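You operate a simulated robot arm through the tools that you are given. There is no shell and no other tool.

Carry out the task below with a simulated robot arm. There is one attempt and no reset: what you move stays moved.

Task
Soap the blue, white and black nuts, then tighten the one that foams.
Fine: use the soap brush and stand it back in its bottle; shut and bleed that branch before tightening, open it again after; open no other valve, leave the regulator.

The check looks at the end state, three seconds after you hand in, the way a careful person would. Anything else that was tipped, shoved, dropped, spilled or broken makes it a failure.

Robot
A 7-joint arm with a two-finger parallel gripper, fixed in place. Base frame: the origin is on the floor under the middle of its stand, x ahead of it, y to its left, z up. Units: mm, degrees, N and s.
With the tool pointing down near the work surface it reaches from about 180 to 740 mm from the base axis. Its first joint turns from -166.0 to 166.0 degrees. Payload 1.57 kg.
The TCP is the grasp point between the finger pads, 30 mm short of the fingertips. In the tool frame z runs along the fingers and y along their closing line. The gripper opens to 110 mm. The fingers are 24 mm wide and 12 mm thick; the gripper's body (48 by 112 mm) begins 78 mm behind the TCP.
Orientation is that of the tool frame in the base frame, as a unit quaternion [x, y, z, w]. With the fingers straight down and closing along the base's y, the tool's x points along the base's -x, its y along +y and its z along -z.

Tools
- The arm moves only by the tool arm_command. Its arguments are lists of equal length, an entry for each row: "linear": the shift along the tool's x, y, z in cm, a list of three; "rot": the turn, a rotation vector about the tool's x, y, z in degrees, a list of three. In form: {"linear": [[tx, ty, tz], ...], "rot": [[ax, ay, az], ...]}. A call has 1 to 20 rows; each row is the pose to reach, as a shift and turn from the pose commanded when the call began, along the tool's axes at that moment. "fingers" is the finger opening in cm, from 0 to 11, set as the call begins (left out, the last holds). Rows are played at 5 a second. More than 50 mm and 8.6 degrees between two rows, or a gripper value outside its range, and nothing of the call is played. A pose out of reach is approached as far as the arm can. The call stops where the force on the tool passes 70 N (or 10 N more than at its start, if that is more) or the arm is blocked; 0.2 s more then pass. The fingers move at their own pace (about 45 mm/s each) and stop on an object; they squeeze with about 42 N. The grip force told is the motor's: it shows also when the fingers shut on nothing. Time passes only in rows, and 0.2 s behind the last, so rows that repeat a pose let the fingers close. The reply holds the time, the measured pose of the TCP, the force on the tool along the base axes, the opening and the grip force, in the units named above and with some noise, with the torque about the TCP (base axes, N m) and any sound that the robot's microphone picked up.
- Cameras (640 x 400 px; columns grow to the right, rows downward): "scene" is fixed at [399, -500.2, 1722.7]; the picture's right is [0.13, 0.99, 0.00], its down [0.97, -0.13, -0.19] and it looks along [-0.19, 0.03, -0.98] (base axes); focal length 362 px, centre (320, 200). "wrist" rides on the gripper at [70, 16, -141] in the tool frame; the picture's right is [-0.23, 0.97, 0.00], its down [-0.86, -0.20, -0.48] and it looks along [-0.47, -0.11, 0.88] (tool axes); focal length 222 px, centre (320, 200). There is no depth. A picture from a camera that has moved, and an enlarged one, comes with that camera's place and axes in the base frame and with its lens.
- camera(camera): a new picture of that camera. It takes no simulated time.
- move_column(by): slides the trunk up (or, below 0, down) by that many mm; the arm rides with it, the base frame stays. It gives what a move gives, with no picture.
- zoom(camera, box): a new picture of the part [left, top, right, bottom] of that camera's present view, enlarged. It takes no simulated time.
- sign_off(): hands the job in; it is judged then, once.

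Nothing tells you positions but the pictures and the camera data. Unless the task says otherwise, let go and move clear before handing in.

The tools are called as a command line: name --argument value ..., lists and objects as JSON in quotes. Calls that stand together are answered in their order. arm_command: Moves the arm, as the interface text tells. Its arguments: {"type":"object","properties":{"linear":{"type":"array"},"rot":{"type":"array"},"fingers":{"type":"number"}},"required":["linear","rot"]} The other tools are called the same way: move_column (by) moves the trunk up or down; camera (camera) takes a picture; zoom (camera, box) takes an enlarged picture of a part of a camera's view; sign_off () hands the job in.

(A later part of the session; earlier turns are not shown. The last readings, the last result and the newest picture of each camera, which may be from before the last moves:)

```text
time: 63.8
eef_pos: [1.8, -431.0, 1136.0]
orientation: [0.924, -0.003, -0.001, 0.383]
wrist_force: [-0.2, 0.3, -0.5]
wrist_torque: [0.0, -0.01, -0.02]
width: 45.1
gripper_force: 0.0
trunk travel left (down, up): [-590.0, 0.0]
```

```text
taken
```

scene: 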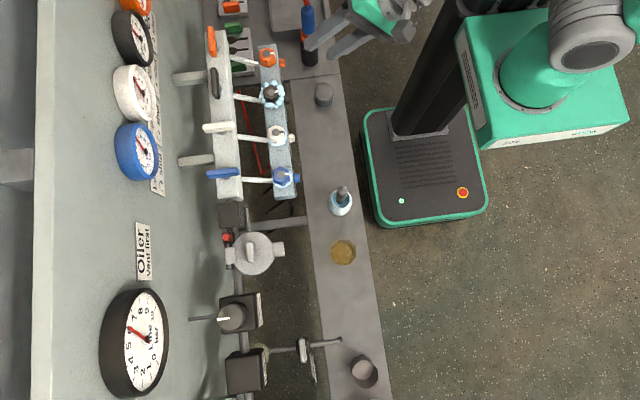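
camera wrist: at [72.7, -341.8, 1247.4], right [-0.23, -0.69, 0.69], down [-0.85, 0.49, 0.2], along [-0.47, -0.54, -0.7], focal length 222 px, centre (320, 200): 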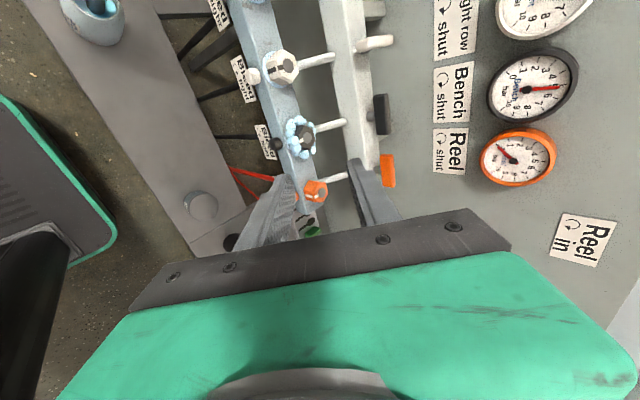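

The tilt works and I can see the front face of the nut bar. I'll zoom in on the bleed knobs and labels.

zoom --camera "wrist" --box '[200, 30, 340, 200]'

zoom --camera "wrist" --box '[230, 100, 310, 180]'

```text
2.35 times, centred on (270, 115) of wrist
camera zoom: at [72.7, -341.8, 1247.4], right [-0.23, -0.69, 0.69], down [-0.85, 0.49, 0.2], along [-0.47, -0.54, -0.7], focal length 523 px, centre (438, 400)
```

zoom: 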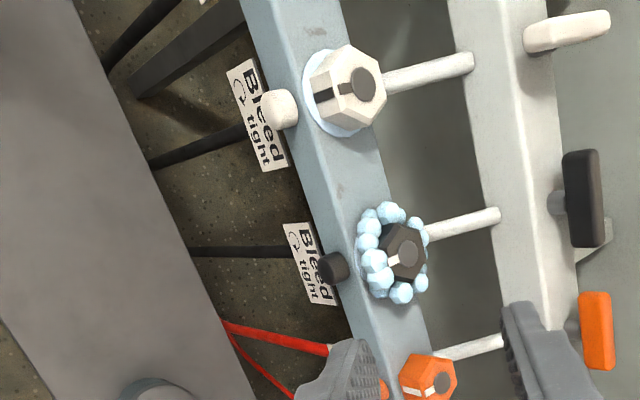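

```text
5.00 times, centred on (270, 140) of wrist
camera zoom: at [72.7, -341.8, 1247.4], right [-0.23, -0.69, 0.69], down [-0.85, 0.49, 0.2], along [-0.47, -0.54, -0.7], focal length 1111 px, centre (570, 500)
```

zoom: 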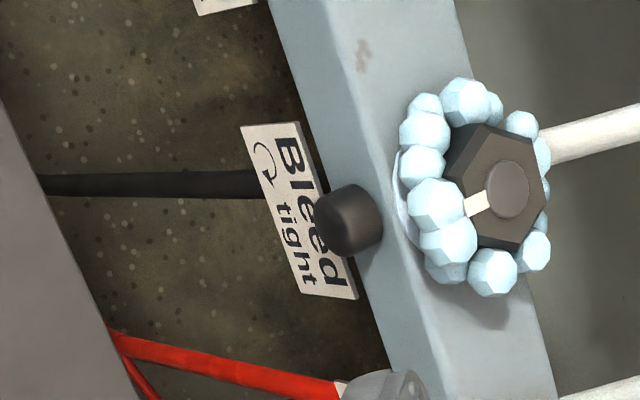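

The bleed screw is a horizontal knob about 20 mm in diameter and 18 mm long, at (0, -527, 936), and the label confirms clockwise is tight. I'll grip it with the tool pointing horizontally at the wall, and first test that posture in free space above.

arm_command --linear '[[0, 0.8, 0.8], [0, 1.6, 1.6], [0, 2.4, 2.4], [0, 3.2, 3.2], [0, 3.2, 3.2], [0, 3.2, 3.2], [0, 3.2, 3.2]]' --rot '[[-7, 0, 0], [-14, 0, 0], [-21, 0, 0], [-28, 0, 0], [-35, 0, 0], [-41, 0, 0], [-45, 0, 0]]'

camera --camera "wrist"

camera --camera "scene"

```text
time: 65.3
eef_pos: [0.7, -476.1, 1135.3]
orientation: [0.707, -0.004, -0.003, 0.707]
wrist_force: [-0.1, -0.4, 0.3]
wrist_torque: [-0.01, -0.01, 0.02]
width: 44.9
gripper_force: 0.1
trunk travel left (down, up): [-590.0, 0.0]
```

```text
taken
camera wrist: at [71.7, -335.5, 1152.0], right [-0.23, 0.0, 0.97], down [-0.85, 0.49, -0.2], along [-0.47, -0.87, -0.11], focal length 222 px, centre (320, 200)
```

wrist: 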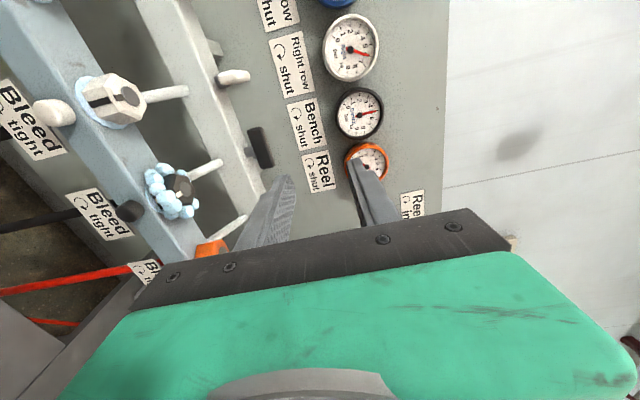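

```text
taken
```

scene: 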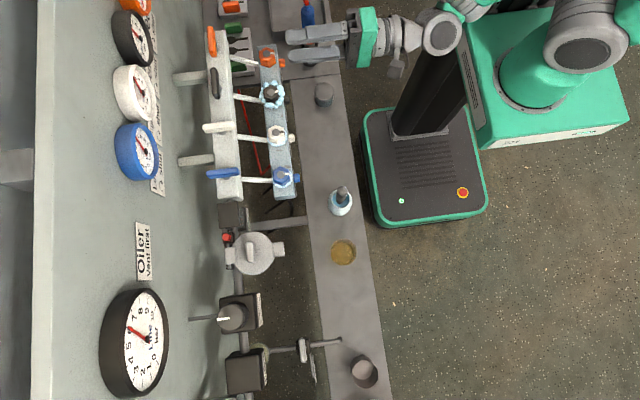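

The horizontal posture is reachable. I'll test the roll range in free space: +60° first, where I'd start gripping.

arm_command --linear '[[0, 0, 0], [0, 0, 0], [0, 0, 0], [0, 0, 0], [0, 0, 0], [0, 0, 0], [0, 0, 0], [0, 0, 0]]' --rot '[[0, 0, 8], [0, 0, 16], [0, 0, 24], [0, 0, 32], [0, 0, 40], [0, 0, 48], [0, 0, 56], [0, 0, 60]]'

camera --camera "wrist"

camera --camera "scene"

```text
time: 67.2
eef_pos: [0.9, -477.3, 1135.8]
orientation: [0.61, -0.357, 0.351, 0.614]
wrist_force: [0.0, -0.4, 0.1]
wrist_torque: [-0.02, -0.07, -0.02]
width: 44.8
gripper_force: 0.1
trunk travel left (down, up): [-590.0, 0.0]
```

```text
taken
camera wrist: at [23.2, -335.4, 1204.4], right [-0.96, 0.01, 0.29], down [-0.25, 0.48, -0.84], along [-0.14, -0.88, -0.46], focal length 222 px, centre (320, 200)
```

wrist: 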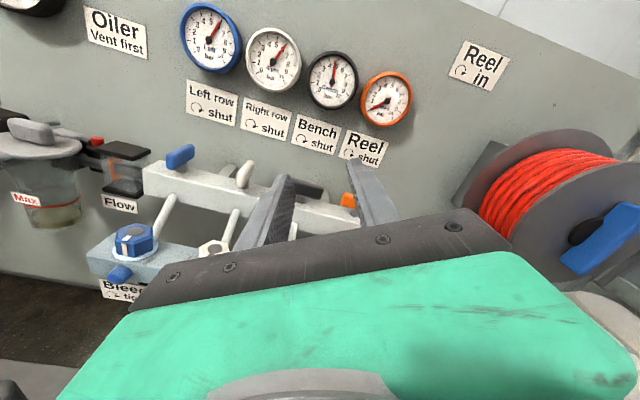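

```text
taken
```

scene: 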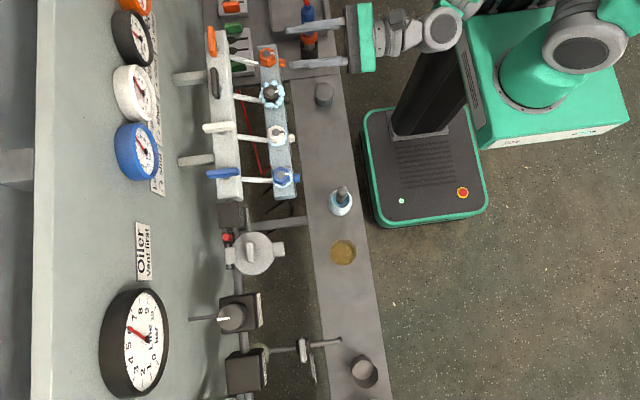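

The roll works and gives a clear view of the gauges. Let me read them.

zoom --camera "wrist" --box '[170, 0, 430, 170]'

```text
2.35 times, centred on (300, 85) of wrist
camera zoom: at [23.2, -335.4, 1204.4], right [-0.96, 0.01, 0.29], down [-0.25, 0.48, -0.84], along [-0.14, -0.88, -0.46], focal length 523 px, centre (367, 471)
```

zoom: 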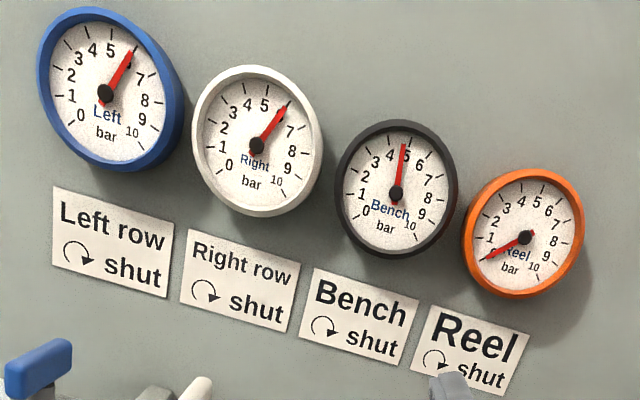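

Bench has fallen to about 5 bar while the others hold at 6, so the leak is confirmed there. I'll back off 3 cm and lower the column in two stages to bring the tool level with the bleed knob.

arm_command --linear '[[0, 0, -1.5], [0, 0, -3]]' --rot '[[0, 0, 0], [0, 0, 0]]'

move_column --by -100

camera --camera "wrist"

camera --camera "scene"

```text
time: 67.8
eef_pos: [3.6, -446.4, 1135.0]
orientation: [0.611, -0.356, 0.351, 0.614]
wrist_force: [-0.3, -0.6, -0.3]
wrist_torque: [-0.01, -0.02, 0.0]
width: 44.8
gripper_force: 0.1
trunk travel left (down, up): [-590.0, 0.0]
```

```text
time: 69.1
eef_pos: [0.9, -446.5, 1036.1]
orientation: [0.611, -0.356, 0.351, 0.614]
wrist_force: [-0.5, -0.5, 0.5]
wrist_torque: [0.01, 0.01, 0.0]
width: 45.0
gripper_force: 0.1
trunk travel left (down, up): [-490.0, 100.0]
```

```text
taken
camera wrist: at [24.2, -305.3, 1104.6], right [-0.96, 0.01, 0.29], down [-0.25, 0.48, -0.84], along [-0.15, -0.88, -0.46], focal length 222 px, centre (320, 200)
```

wrist: 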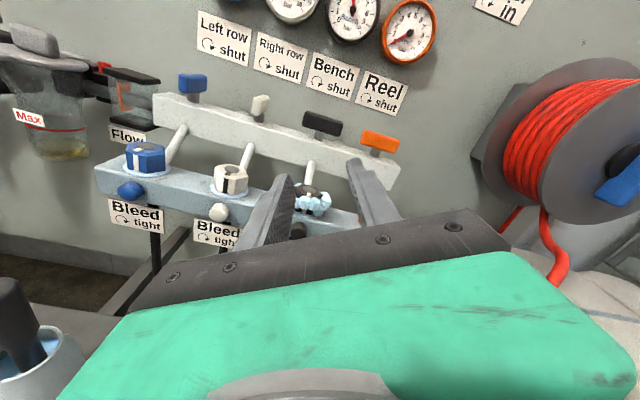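

```text
taken
```

scene: 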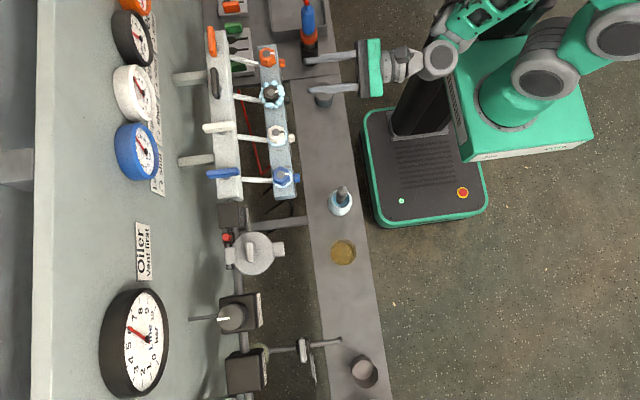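

All clear. I'll check the knob position more precisely from here.

zoom --camera "wrist" --box '[240, 140, 400, 240]'

zoom --camera "wrist" --box '[90, 120, 260, 260]'

```text
4.00 times, centred on (320, 190) of wrist
camera zoom: at [24.2, -305.3, 1104.6], right [-0.96, 0.01, 0.29], down [-0.25, 0.48, -0.84], along [-0.15, -0.88, -0.46], focal length 888 px, centre (320, 240)
```

zoom: 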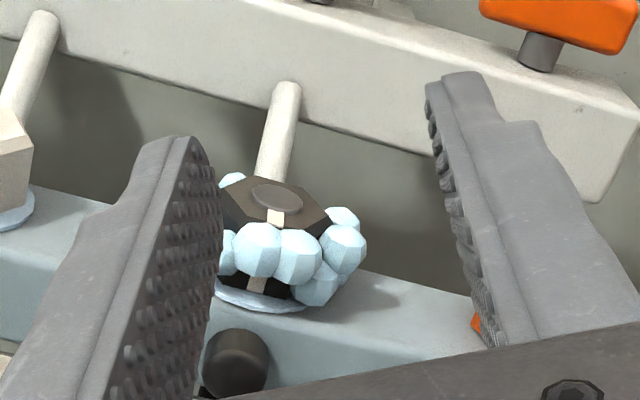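

```text
2.86 times, centred on (175, 190) of wrist
camera zoom: at [24.2, -305.3, 1104.6], right [-0.96, 0.01, 0.29], down [-0.25, 0.48, -0.84], along [-0.15, -0.88, -0.46], focal length 635 px, centre (734, 229)
```

zoom: 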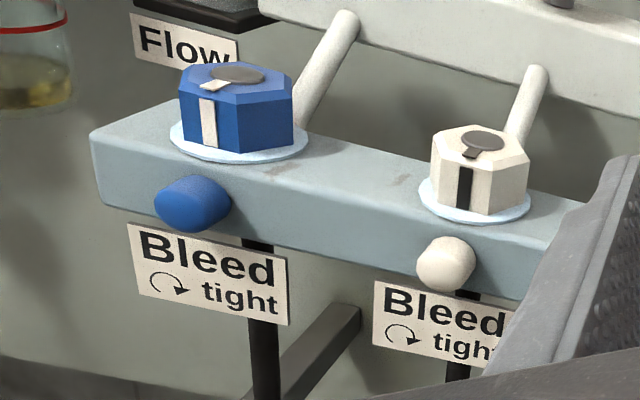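

The knob centre is at about (0, -526, 939). I'll lower the column the remaining 97 mm.

move_column --by -97

camera --camera "wrist"

zoom --camera "scene" --box '[240, 20, 480, 170]'

```text
time: 70.4
eef_pos: [3.1, -446.5, 937.7]
orientation: [0.611, -0.356, 0.352, 0.613]
wrist_force: [-0.1, -0.7, -0.9]
wrist_torque: [-0.01, -0.02, -0.01]
width: 45.0
gripper_force: 0.2
trunk travel left (down, up): [-393.0, 197.0]
```

```text
taken
camera wrist: at [24.2, -305.3, 1007.6], right [-0.96, 0.01, 0.29], down [-0.25, 0.48, -0.84], along [-0.15, -0.88, -0.46], focal length 222 px, centre (320, 200)
```

wrist: 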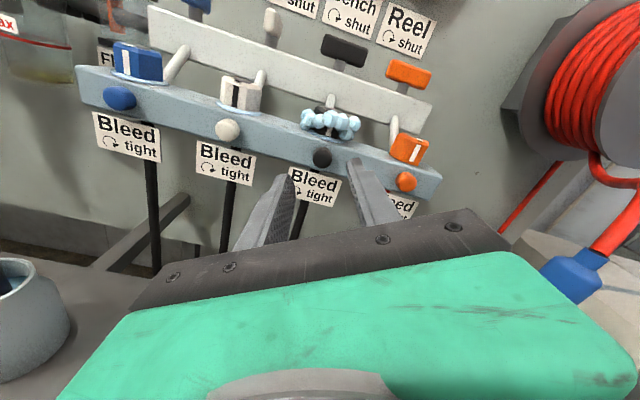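

```text
2.67 times, centred on (360, 95) of scene
camera zoom: at [399.0, -500.2, 1722.7], right [0.13, 0.99, 0.0], down [0.97, -0.13, -0.19], along [-0.19, 0.03, -0.98], focal length 966 px, centre (213, 480)
```

zoom: 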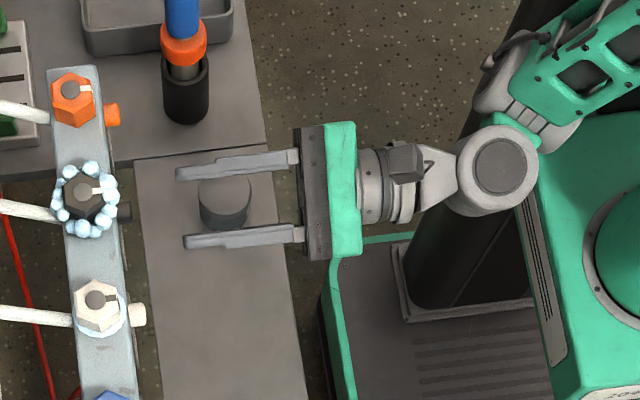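

The tool axis lines up with the knob to within about 3 mm. I'll correct that and advance so the fingertips straddle it.

arm_command --linear '[[0, 0.28, 0], [0, 0.28, 1.5], [0, 0.28, 3.0], [0, 0.28, 4.2], [0, 0.28, 5.3], [0, 0.28, 5.3]]' --rot '[[0, 0, 0], [0, 0, 0], [0, 0, 0], [0, 0, 0], [0, 0, 0], [0, 0, 0]]'

camera --camera "wrist"

zoom --camera "scene" --box '[240, 60, 360, 140]'

```text
time: 71.8
eef_pos: [-0.2, -499.3, 938.9]
orientation: [0.611, -0.356, 0.351, 0.613]
wrist_force: [-0.6, 0.3, 0.3]
wrist_torque: [-0.03, -0.02, -0.03]
width: 45.0
gripper_force: 0.0
trunk travel left (down, up): [-393.0, 197.0]
```

```text
taken
camera wrist: at [20.6, -357.9, 1007.8], right [-0.96, 0.01, 0.29], down [-0.25, 0.48, -0.84], along [-0.15, -0.88, -0.46], focal length 222 px, centre (320, 200)
```

wrist: 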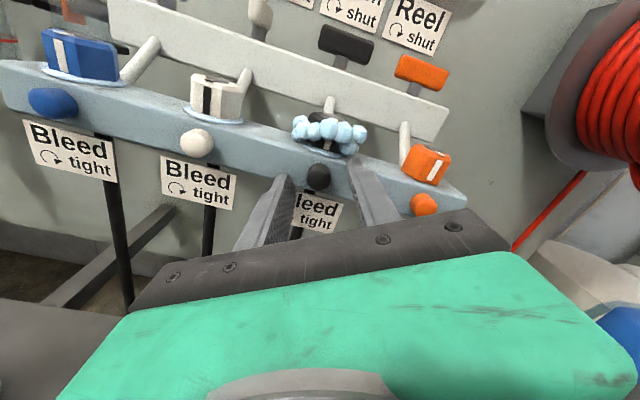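

```text
5.00 times, centred on (300, 100) of scene
camera zoom: at [399.0, -500.2, 1722.7], right [0.13, 0.99, 0.0], down [0.97, -0.13, -0.19], along [-0.19, 0.03, -0.98], focal length 1810 px, centre (420, 700)
```

zoom: 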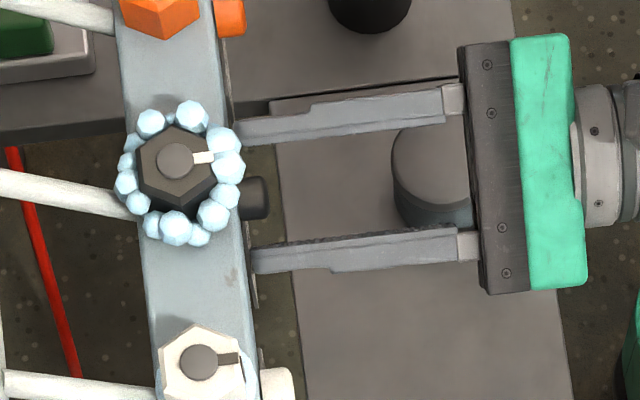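

The fingers straddle the bleed knob with the tips just short of the bar. I'll close on it.

arm_command --linear '[[0, 0, 0], [0, 0, 0], [0, 0, 0], [0, 0, 0], [0, 0, 0]]' --rot '[[0, 0, 0], [0, 0, 0], [0, 0, 0], [0, 0, 0], [0, 0, 0]]' --fingers 0.8

zoom --camera "wrist" --box '[230, 80, 430, 230]'

zoom --camera "scene" --box '[240, 60, 360, 140]'

```text
time: 73.0
eef_pos: [-0.1, -498.7, 938.4]
orientation: [0.611, -0.356, 0.35, 0.615]
wrist_force: [2.7, 0.0, -1.7]
wrist_torque: [0.02, -0.06, 0.06]
width: 17.8
gripper_force: 32.3
trunk travel left (down, up): [-393.0, 197.0]
```

```text
2.67 times, centred on (330, 155) of wrist
camera zoom: at [20.9, -357.7, 1007.6], right [-0.96, 0.01, 0.29], down [-0.25, 0.48, -0.84], along [-0.15, -0.88, -0.46], focal length 592 px, centre (293, 320)
```

zoom: 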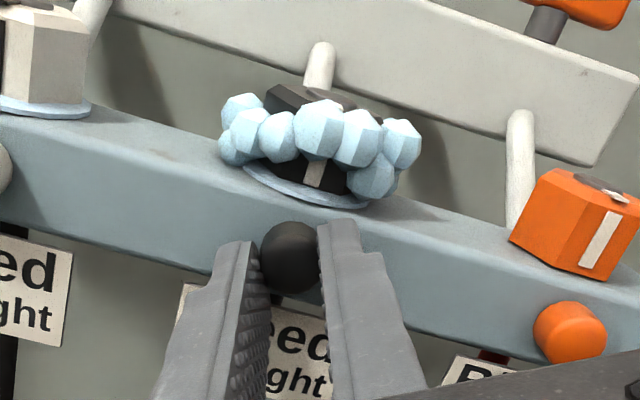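

```text
5.00 times, centred on (300, 100) of scene
camera zoom: at [399.0, -500.2, 1722.7], right [0.13, 0.99, 0.0], down [0.97, -0.13, -0.19], along [-0.19, 0.03, -0.98], focal length 1810 px, centre (420, 700)
```

zoom: 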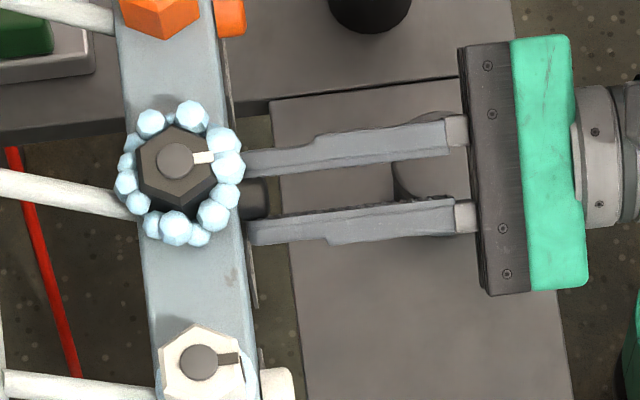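

The bleed knob is gripped at 17.8 mm. I'll turn it anticlockwise as seen from the robot side and listen for air.

arm_command --linear '[[0, 0, 0], [0, 0, 0], [0, 0, 0], [0, 0, 0], [0, 0, 0], [0, 0, 0], [0, 0, 0]]' --rot '[[0, 0, -4], [0, 0, -10], [0, 0, -17], [0, 0, -24], [0, 0, -31], [0, 0, -38], [0, 0, -45]]'

camera --camera "wrist"

zoom --camera "scene" --box '[80, 0, 360, 140]'

```text
time: 74.6
eef_pos: [-0.5, -499.0, 940.7]
orientation: [0.701, -0.095, 0.089, 0.702]
wrist_force: [-1.0, 0.1, 1.4]
wrist_torque: [-0.08, -0.02, -0.08]
width: 17.3
gripper_force: 32.8
trunk travel left (down, up): [-393.0, 197.0]
```

```text
taken
camera wrist: at [63.9, -358.5, 974.0], right [-0.47, 0.0, 0.88], down [-0.77, 0.49, -0.41], along [-0.43, -0.87, -0.23], focal length 222 px, centre (320, 200)
```

wrist: 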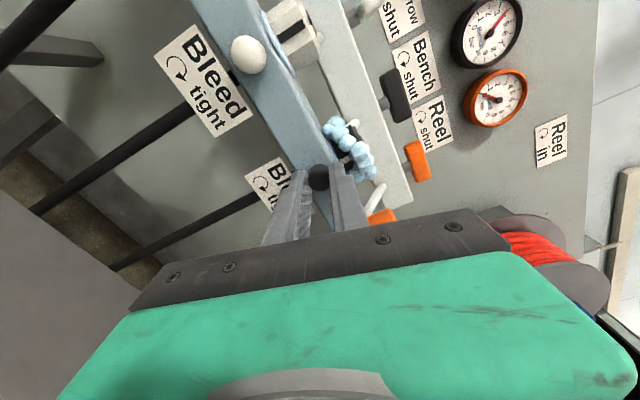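

```text
2.29 times, centred on (220, 70) of scene
camera zoom: at [399.0, -500.2, 1722.7], right [0.13, 0.99, 0.0], down [0.97, -0.13, -0.19], along [-0.19, 0.03, -0.98], focal length 828 px, centre (549, 497)
```

zoom: 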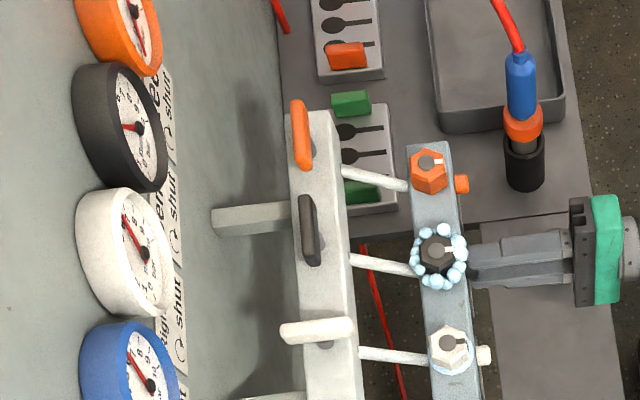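

No hiss yet and Bench is drifting down through its own leak. I'll continue turning.

zoom --camera "wrist" --box '[430, 0, 540, 100]'

arm_command --linear '[[0, 0, 0], [0, 0, 0], [0, 0, 0], [0, 0, 0], [0, 0, 0], [0, 0, 0], [0, 0, 0]]' --rot '[[0, 0, -7], [0, 0, -14], [0, 0, -21], [0, 0, -28], [0, 0, -35], [0, 0, -42], [0, 0, -49]]'

camera --camera "wrist"

zoom --camera "wrist" --box '[260, 100, 400, 230]'

```text
4.00 times, centred on (485, 50) of wrist
camera zoom: at [63.9, -358.5, 974.0], right [-0.47, 0.0, 0.88], down [-0.77, 0.49, -0.41], along [-0.43, -0.87, -0.23], focal length 888 px, centre (-340, 800)
```

zoom: 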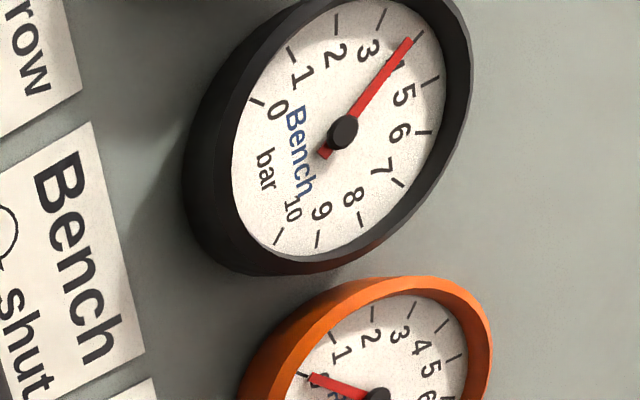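

```text
time: 76.2
eef_pos: [1.1, -498.7, 940.5]
orientation: [0.676, 0.205, -0.21, 0.676]
wrist_force: [1.3, 0.3, 10.4]
wrist_torque: [-0.31, -0.12, 0.03]
width: 17.1
gripper_force: 31.9
trunk travel left (down, up): [-393.0, 197.0]
```

```text
taken
camera wrist: at [68.1, -357.6, 914.2], right [0.36, 0.0, 0.93], down [-0.82, 0.48, 0.31], along [-0.45, -0.87, 0.17], focal length 222 px, centre (320, 200)
```

wrist: 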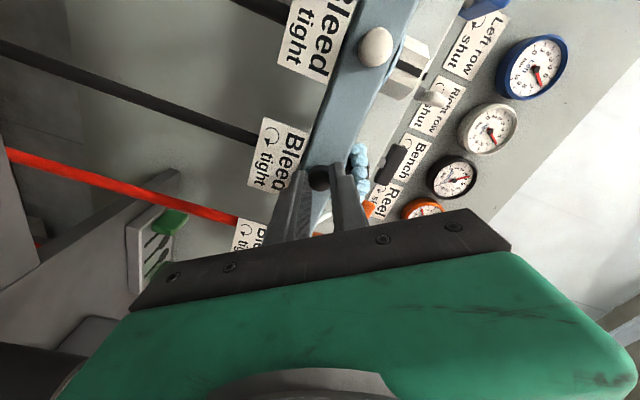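

```text
3.08 times, centred on (330, 165) of wrist
camera zoom: at [68.1, -357.6, 914.2], right [0.36, 0.0, 0.93], down [-0.82, 0.48, 0.31], along [-0.45, -0.87, 0.17], focal length 684 px, centre (289, 308)
```

zoom: 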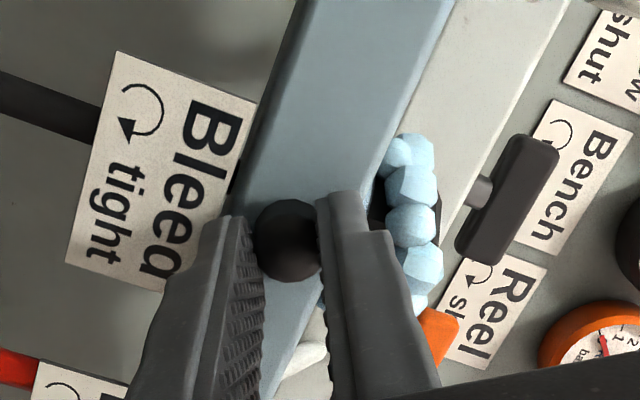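

I'll check the Bench gauge after 94° of turning.

zoom --camera "wrist" --box '[400, 30, 580, 220]'

arm_command --linear '[[0, 0, 0], [0, 0, 0], [0, 0, 0]]' --rot '[[0, 0, 0], [0, 0, 0], [0, 0, 0]]'

zoom --camera "wrist" --box '[400, 30, 580, 220]'

```text
2.11 times, centred on (490, 125) of wrist
camera zoom: at [68.1, -357.6, 914.2], right [0.36, 0.0, 0.93], down [-0.82, 0.48, 0.31], along [-0.45, -0.87, 0.17], focal length 468 px, centre (-38, 358)
```

zoom: 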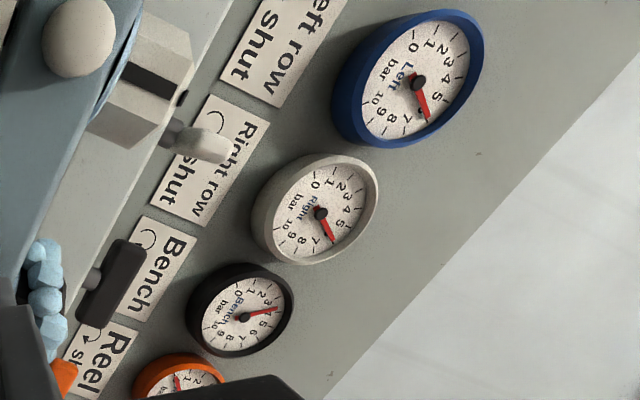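

```text
time: 77.0
eef_pos: [1.8, -498.4, 939.5]
orientation: [0.677, 0.203, -0.209, 0.676]
wrist_force: [3.8, 1.1, 12.7]
wrist_torque: [-0.43, 0.0, 0.14]
width: 16.7
gripper_force: 32.0
trunk travel left (down, up): [-393.0, 197.0]
```

```text
2.11 times, centred on (490, 125) of wrist
camera zoom: at [68.2, -357.4, 914.3], right [0.36, 0.0, 0.93], down [-0.82, 0.49, 0.31], along [-0.45, -0.87, 0.17], focal length 468 px, centre (-38, 358)
```

zoom: 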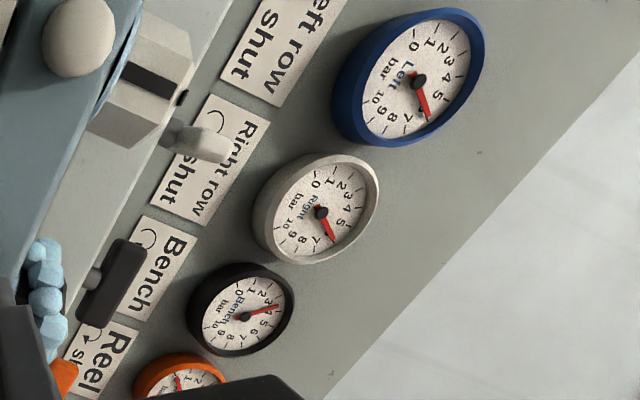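

Bench is at about 3.9 bar and only falling slowly, so the bleed isn't open yet, but the knob turns with little torque. I'll keep turning, with a small height correction to ease the side force.

arm_command --linear '[[-0.05, 0.12, 0], [-0.05, 0.12, 0], [-0.05, 0.12, 0], [-0.05, 0.12, 0], [-0.05, 0.12, 0], [-0.05, 0.12, 0], [-0.05, 0.12, 0]]' --rot '[[0, 0, -3], [0, 0, -10], [0, 0, -17], [0, 0, -24], [0, 0, -31], [0, 0, -38], [0, 0, -45]]'

camera --camera "wrist"

```text
time: 78.6
eef_pos: [0.8, -498.9, 940.1]
orientation: [0.547, 0.448, -0.452, 0.544]
wrist_force: [2.2, 2.4, 2.2]
wrist_torque: [-0.06, -0.09, 0.04]
width: 17.8
gripper_force: 31.9
trunk travel left (down, up): [-393.0, 197.0]
```

```text
taken
camera wrist: at [30.2, -358.8, 876.0], right [0.91, -0.01, 0.41], down [-0.35, 0.48, 0.8], along [-0.2, -0.88, 0.44], focal length 222 px, centre (320, 200)
```

wrist: 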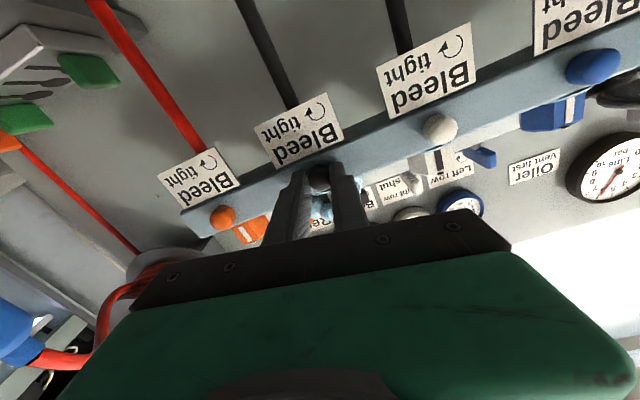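

Now 139° in total, still no sound. I'll look closely at the knob for any change.

zoom --camera "wrist" --box '[270, 140, 370, 230]'

zoom --camera "scene" --box '[250, 70, 314, 110]'

zoom --camera "scene" --box '[100, 0, 180, 60]'

```text
4.44 times, centred on (320, 185) of wrist
camera zoom: at [30.2, -358.8, 876.0], right [0.91, -0.01, 0.41], down [-0.35, 0.48, 0.8], along [-0.2, -0.88, 0.44], focal length 987 px, centre (320, 267)
```

zoom: 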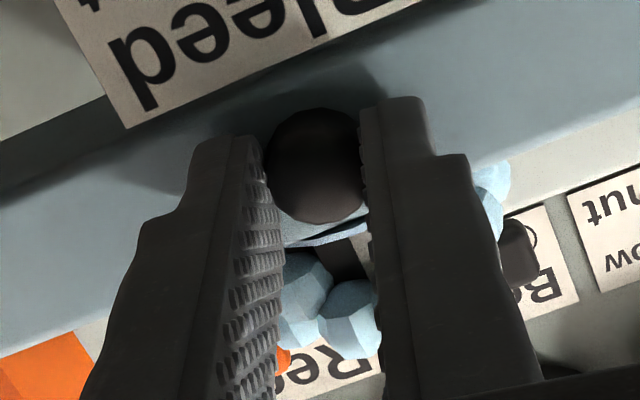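

```text
10.00 times, centred on (282, 90) of scene
camera zoom: at [399.0, -500.2, 1722.7], right [0.13, 0.99, 0.0], down [0.97, -0.13, -0.19], along [-0.19, 0.03, -0.98], focal length 3620 px, centre (700, 1300)
```

zoom: 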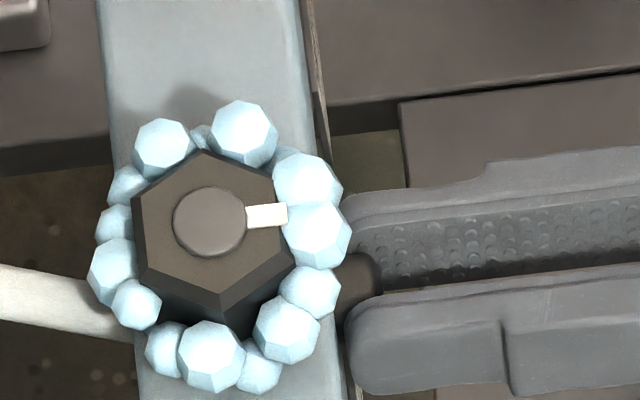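

```text
6.67 times, centred on (140, 30) of scene
camera zoom: at [399.0, -500.2, 1722.7], right [0.13, 0.99, 0.0], down [0.97, -0.13, -0.19], along [-0.19, 0.03, -0.98], focal length 2414 px, centre (1520, 1333)
```

zoom: 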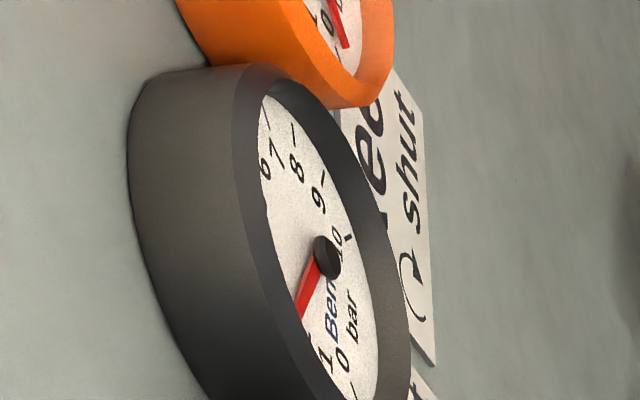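

The Bench needle is now dropping quickly, to about 2 bar, so the bleed has opened. I'll hold and let it empty.

arm_command --linear '[[0, 0, 0], [0, 0, 0], [0, 0, 0], [0, 0, 0], [0, 0, 0], [0, 0, 0], [0, 0, 0], [0, 0, 0], [0, 0, 0], [0, 0, 0]]' --rot '[[0, 0, 0], [0, 0, 0], [0, 0, 0], [0, 0, 0], [0, 0, 0], [0, 0, 0], [0, 0, 0], [0, 0, 0], [0, 0, 0], [0, 0, 0]]'

zoom --camera "scene" --box '[100, 0, 180, 60]'

zoom --camera "scene" --box '[250, 70, 314, 110]'

```text
time: 80.8
eef_pos: [0.3, -500.8, 940.3]
orientation: [0.548, 0.448, -0.451, 0.544]
wrist_force: [-1.1, 1.0, -2.9]
wrist_torque: [0.07, 0.01, 0.01]
width: 17.9
gripper_force: 31.7
trunk travel left (down, up): [-393.0, 197.0]
```

```text
6.67 times, centred on (140, 30) of scene
camera zoom: at [399.0, -500.2, 1722.7], right [0.13, 0.99, 0.0], down [0.97, -0.13, -0.19], along [-0.19, 0.03, -0.98], focal length 2414 px, centre (1520, 1333)
```

zoom: 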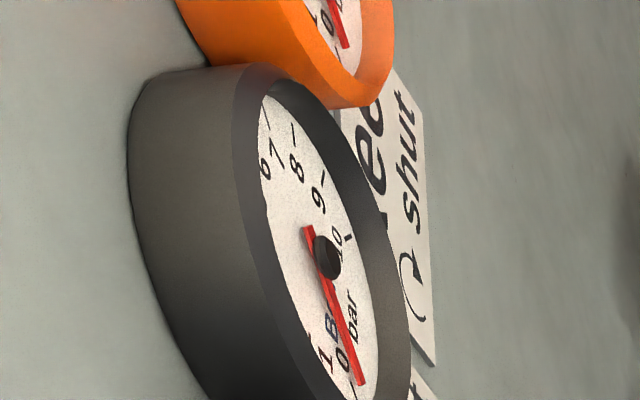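

```text
10.00 times, centred on (282, 90) of scene
camera zoom: at [399.0, -500.2, 1722.7], right [0.13, 0.99, 0.0], down [0.97, -0.13, -0.19], along [-0.19, 0.03, -0.98], focal length 3620 px, centre (700, 1300)
```

zoom: 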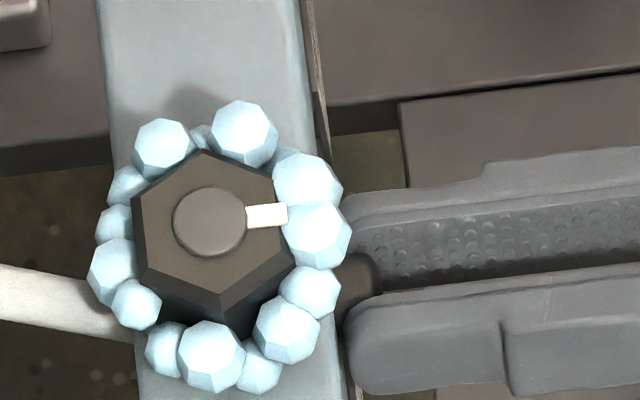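

Bench is at 0 bar. Now I'll turn the bleed knob clockwise, back to tight.

arm_command --linear '[[0, 0, 0], [0, 0, 0], [0, 0, 0], [0, 0, 0], [0, 0, 0], [0, 0, 0], [0, 0, 0], [0, 0, 0], [0, 0, 0], [0, 0, 0]]' --rot '[[0, 0, 7], [0, 0, 14], [0, 0, 21], [0, 0, 28], [0, 0, 35], [0, 0, 42], [0, 0, 49], [0, 0, 56], [0, 0, 63], [0, 0, 70]]'

arm_command --linear '[[0, 0, 0], [0, 0, 0], [0, 0, 0], [0, 0, 0], [0, 0, 0], [0, 0, 0], [0, 0, 0], [0, 0, 0], [0, 0, 0], [0, 0, 0]]' --rot '[[0, 0, 7], [0, 0, 14], [0, 0, 21], [0, 0, 28], [0, 0, 35], [0, 0, 42], [0, 0, 49], [0, 0, 56], [0, 0, 63], [0, 0, 69]]'

zoom --camera "wrist" --box '[230, 80, 430, 230]'

```text
time: 83.0
eef_pos: [-0.3, -498.7, 939.9]
orientation: [0.706, 0.052, -0.056, 0.704]
wrist_force: [-4.6, 1.1, -10.3]
wrist_torque: [0.3, 0.14, -0.11]
width: 17.7
gripper_force: 32.8
trunk travel left (down, up): [-393.0, 197.0]
```

```text
time: 85.2
eef_pos: [1.3, -500.7, 941.0]
orientation: [0.612, -0.356, 0.351, 0.613]
wrist_force: [12.5, 2.5, -12.5]
wrist_torque: [0.41, 0.08, 0.36]
width: 18.0
gripper_force: 32.2
trunk travel left (down, up): [-393.0, 197.0]
```

```text
2.67 times, centred on (330, 155) of wrist
camera zoom: at [22.1, -358.7, 1010.3], right [-0.96, 0.01, 0.29], down [-0.25, 0.48, -0.84], along [-0.14, -0.88, -0.46], focal length 592 px, centre (293, 320)
```

zoom: 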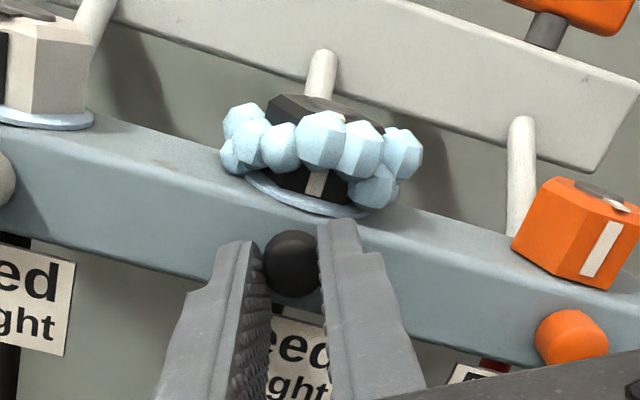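

The tool is back at its starting roll. I'll take out the side force and turn a bit further to feel that the knob is really tight.

arm_command --linear '[[-0.03, -0.12, 0], [-0.03, -0.12, 0], [-0.03, -0.12, 0], [-0.03, -0.12, 0]]' --rot '[[0, 0, 0], [0, 0, 4], [0, 0, 8], [0, 0, 12]]'

arm_command --linear '[[0, 0, 0], [0, 0, 0], [0, 0, 0]]' --rot '[[0, 0, 5], [0, 0, 10], [0, 0, 15]]'

```text
time: 86.2
eef_pos: [-0.4, -499.6, 941.5]
orientation: [0.569, -0.419, 0.413, 0.574]
wrist_force: [7.9, 1.3, -6.2]
wrist_torque: [0.21, 0.01, 0.23]
width: 17.2
gripper_force: 31.9
trunk travel left (down, up): [-393.0, 197.0]
```

```text
time: 87.0
eef_pos: [0.6, -499.1, 941.1]
orientation: [0.51, -0.489, 0.485, 0.515]
wrist_force: [3.9, 1.6, -0.6]
wrist_torque: [0.05, 0.05, 0.11]
width: 16.7
gripper_force: 31.9
trunk travel left (down, up): [-393.0, 197.0]
```

Torque stays low, so I can't yet feel a stop. I'll turn a further 30° clockwise and watch.

arm_command --linear '[[0, 0, 0], [0, 0, 0], [0, 0, 0], [0, 0, 0], [0, 0, 0]]' --rot '[[0, 0, 6], [0, 0, 12], [0, 0, 18], [0, 0, 24], [0, 0, 30]]'

zoom --camera "wrist" --box '[230, 80, 430, 230]'

zoom --camera "scene" --box '[250, 70, 314, 110]'

camera --camera "wrist"

```text
time: 88.2
eef_pos: [0.6, -500.1, 940.2]
orientation: [-0.367, 0.605, -0.602, -0.371]
wrist_force: [0.2, 2.7, 1.3]
wrist_torque: [0.03, 0.1, 0.0]
width: 17.6
gripper_force: 32.1
trunk travel left (down, up): [-393.0, 197.0]
```

```text
2.67 times, centred on (330, 155) of wrist
camera zoom: at [-45.0, -357.8, 995.3], right [-0.76, 0.01, -0.65], down [0.57, 0.47, -0.67], along [0.3, -0.88, -0.37], focal length 592 px, centre (293, 320)
```

zoom: 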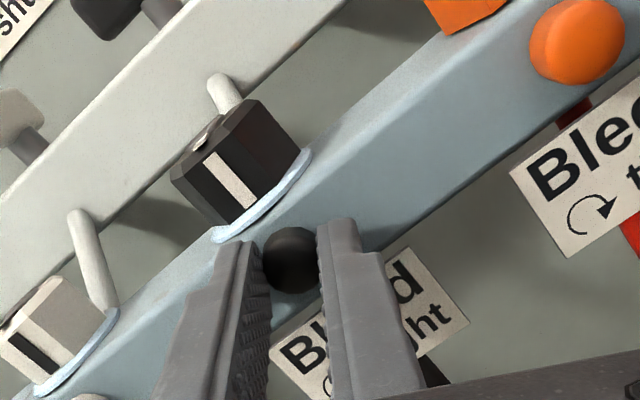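

```text
10.00 times, centred on (282, 90) of scene
camera zoom: at [399.0, -500.2, 1722.7], right [0.13, 0.99, 0.0], down [0.97, -0.13, -0.19], along [-0.19, 0.03, -0.98], focal length 3620 px, centre (700, 1300)
```

zoom: 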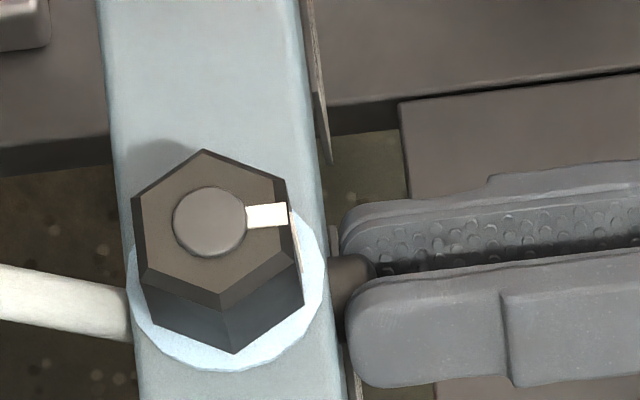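

```text
taken
camera wrist: at [-45.0, -357.8, 995.3], right [-0.76, 0.01, -0.65], down [0.57, 0.47, -0.67], along [0.3, -0.88, -0.37], focal length 222 px, centre (320, 200)
```

wrist: 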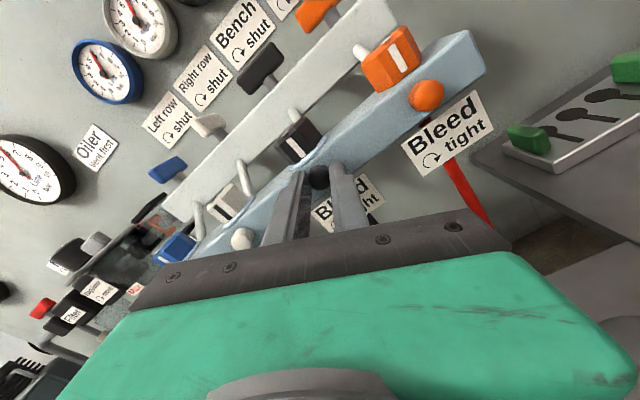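

The foam has vanished now the branch is empty, and the knob has moved in slightly. I'll release it, back off and look at how it sits compared with its neighbours.

arm_command --linear '[[0, 0, 0], [0, 0, 0], [0, 0, 0], [0, 0, 0]]' --rot '[[0, 0, 0], [0, 0, 0], [0, 0, 0], [0, 0, 0]]' --fingers 4.5

arm_command --linear '[[0, 0, -2], [0, 0, -4], [0, 0, -6]]' --rot '[[0, 0, 0], [0, 0, 0], [0, 0, 0]]'

camera --camera "wrist"

zoom --camera "scene" --box '[240, 60, 304, 190]'

zoom --camera "scene" --box '[250, 70, 314, 110]'

zoom --camera "scene" --box '[260, 110, 324, 150]'

```text
time: 89.2
eef_pos: [1.8, -499.0, 939.3]
orientation: [-0.367, 0.605, -0.601, -0.372]
wrist_force: [-0.8, 0.1, 0.5]
wrist_torque: [-0.01, -0.01, 0.01]
width: 44.8
gripper_force: 0.0
trunk travel left (down, up): [-393.0, 197.0]
```

```text
time: 90.0
eef_pos: [1.6, -438.1, 939.2]
orientation: [-0.367, 0.605, -0.602, -0.371]
wrist_force: [-0.4, 0.5, -0.4]
wrist_torque: [-0.01, -0.01, 0.03]
width: 45.0
gripper_force: 0.2
trunk travel left (down, up): [-393.0, 197.0]
```

```text
taken
camera wrist: at [-43.7, -295.7, 995.3], right [-0.76, 0.01, -0.64], down [0.57, 0.47, -0.67], along [0.3, -0.88, -0.37], focal length 222 px, centre (320, 200)
```

wrist: 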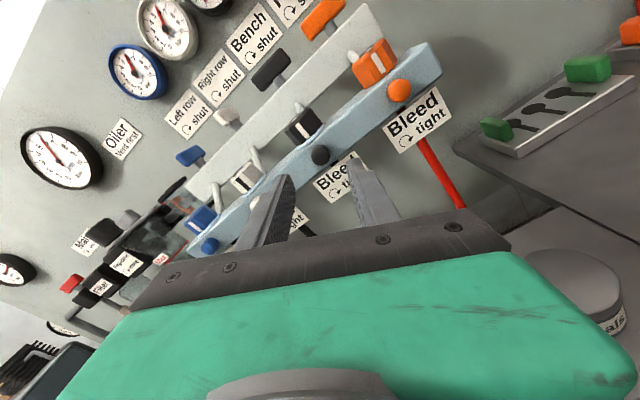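

```text
3.08 times, centred on (272, 125) of scene
camera zoom: at [399.0, -500.2, 1722.7], right [0.13, 0.99, 0.0], down [0.97, -0.13, -0.19], along [-0.19, 0.03, -0.98], focal length 1114 px, centre (468, 431)
```

zoom: 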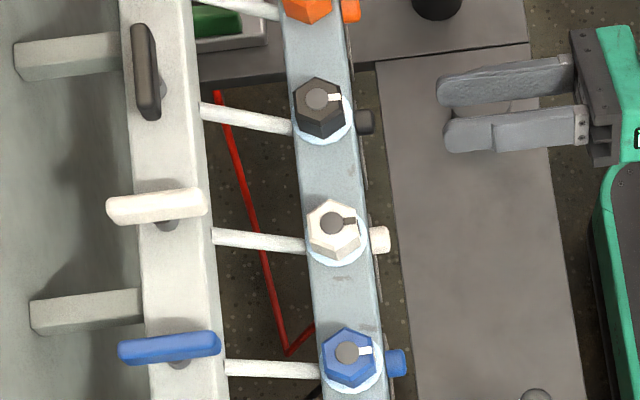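

```text
10.00 times, centred on (282, 90) of scene
camera zoom: at [399.0, -500.2, 1722.7], right [0.13, 0.99, 0.0], down [0.97, -0.13, -0.19], along [-0.19, 0.03, -0.98], focal length 3620 px, centre (700, 1300)
```

zoom: 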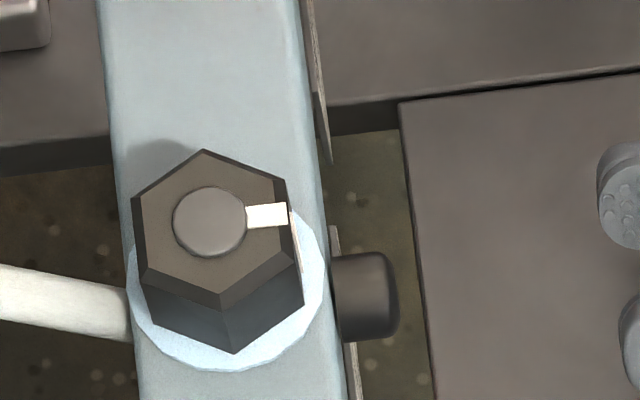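

```text
10.00 times, centred on (292, 130) of scene
camera zoom: at [399.0, -500.2, 1722.7], right [0.13, 0.99, 0.0], down [0.97, -0.13, -0.19], along [-0.19, 0.03, -0.98], focal length 3620 px, centre (600, 900)
```

zoom: 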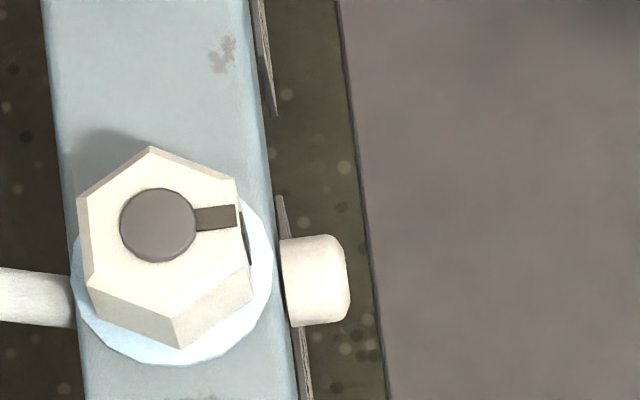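

The black bleed knob sits flush like its white neighbour. Next I tighten the black nut from above, so I'll raise the column, unwind the roll and pitch the tool back down.

move_column --by 197

arm_command --linear '[[0, 0, 0], [0, 0, 0], [0, 0, 0], [0, 0, 0], [0, 0, 0], [0, 0, 0], [0, 0, 0], [0, 0, 0], [0, 0, 0], [0, 0, 0], [0, 0, 0], [0, 0, 0], [0, 0, 0], [0, 0, 0], [0, 0, 0]]' --rot '[[0, 0, -8], [0, 0, -16], [0, 0, -24], [0, 0, -32], [0, 0, -40], [0, 0, -48], [0, 0, -56], [0, 0, -64], [0, 0, -72], [0, 0, -80], [0, 0, -88], [0, 0, -96], [0, 0, -104], [0, 0, -112], [0, 0, -117]]'

camera --camera "wrist"

```text
time: 92.1
eef_pos: [1.3, -437.8, 1136.7]
orientation: [-0.367, 0.605, -0.601, -0.372]
wrist_force: [1.1, 0.0, 0.4]
wrist_torque: [0.02, -0.02, 0.01]
width: 45.0
gripper_force: 0.1
trunk travel left (down, up): [-590.0, 0.0]
```

```text
time: 95.3
eef_pos: [1.7, -438.2, 1136.4]
orientation: [0.707, -0.001, -0.004, 0.707]
wrist_force: [-0.1, 0.5, -0.1]
wrist_torque: [-0.02, -0.03, 0.02]
width: 45.0
gripper_force: 0.1
trunk travel left (down, up): [-590.0, 0.0]
```

```text
taken
camera wrist: at [71.8, -296.7, 1153.8], right [-0.22, 0.0, 0.97], down [-0.85, 0.49, -0.2], along [-0.47, -0.87, -0.11], focal length 222 px, centre (320, 200)
```

wrist: 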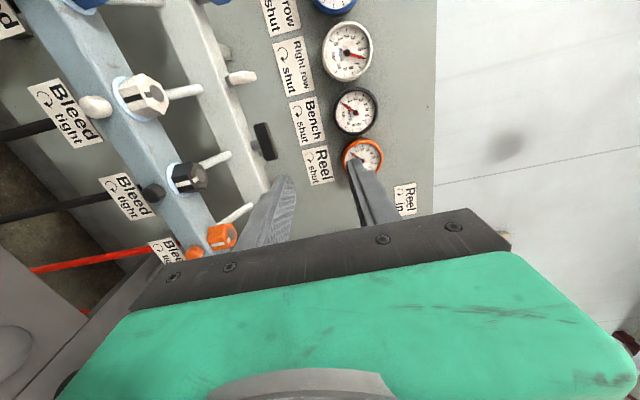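

Before tightening, I'll check that Bench is still at zero.

zoom --camera "wrist" --box '[280, 70, 420, 200]'

arm_command --linear '[[0, 0, 0], [0, 0, 0], [0, 0, 0], [0, 0, 0], [0, 0, 0], [0, 0, 0], [0, 0, 0], [0, 0, 0], [0, 0, 0], [0, 0, 0], [0, 0, 0], [0, 0, 0]]' --rot '[[8, 0, 0], [16, 0, 0], [24, 0, 0], [32, 0, 0], [40, 0, 0], [48, 0, 0], [56, 0, 0], [64, 0, 0], [72, 0, 0], [80, 0, 0], [87, 0, 0], [90, 0, 0]]'

```text
3.08 times, centred on (350, 135) of wrist
camera zoom: at [71.8, -296.7, 1153.8], right [-0.22, 0.0, 0.97], down [-0.85, 0.49, -0.2], along [-0.47, -0.87, -0.11], focal length 684 px, centre (228, 400)
```

zoom: 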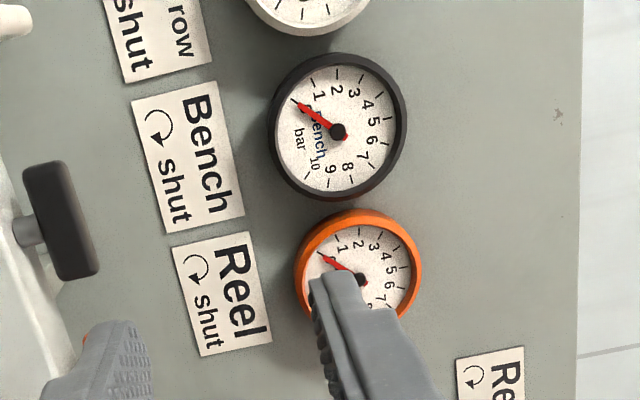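

```text
time: 97.9
eef_pos: [1.3, -437.5, 1137.4]
orientation: [1.0, -0.004, 0.0, -0.001]
wrist_force: [0.1, 0.3, -0.2]
wrist_torque: [-0.02, 0.02, -0.04]
width: 45.1
gripper_force: 0.2
trunk travel left (down, up): [-590.0, 0.0]
```

Bench holds at 0 bar and the tool points down again. I'll yaw so the fingers line up with a pair of nut flats clear of the pipe.

arm_command --linear '[[0, 0, 0], [0, 0, 0], [0, 0, 0], [0, 0, 0], [0, 0, 0], [0, 0, 0], [0, 0, 0], [0, 0, 0], [0, 0, 0], [0, 0, 0], [0, 0, 0], [0, 0, 0], [0, 0, 0], [0, 0, 0], [0, 0, 0]]' --rot '[[0, 0, -8], [0, 0, -16], [0, 0, -24], [0, 0, -32], [0, 0, -40], [0, 0, -48], [0, 0, -56], [0, 0, -64], [0, 0, -72], [0, 0, -80], [0, 0, -88], [0, 0, -96], [0, 0, -104], [0, 0, -112], [0, 0, -120]]'

camera --camera "wrist"

```text
time: 101.1
eef_pos: [0.9, -438.4, 1136.0]
orientation: [0.502, 0.865, 0.0, 0.0]
wrist_force: [-0.4, -0.5, -0.8]
wrist_torque: [0.0, -0.03, -0.01]
width: 45.1
gripper_force: 0.0
trunk travel left (down, up): [-590.0, 0.0]
```

```text
taken
camera wrist: at [-19.3, -369.2, 1279.0], right [0.96, 0.28, 0.0], down [0.25, -0.84, 0.48], along [0.14, -0.46, -0.88], focal length 222 px, centre (320, 200)
```

wrist: 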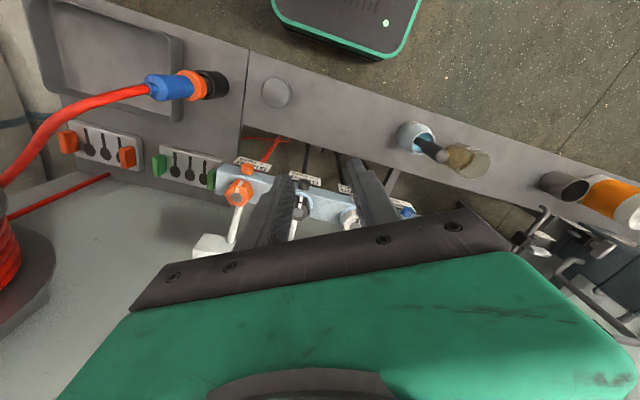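

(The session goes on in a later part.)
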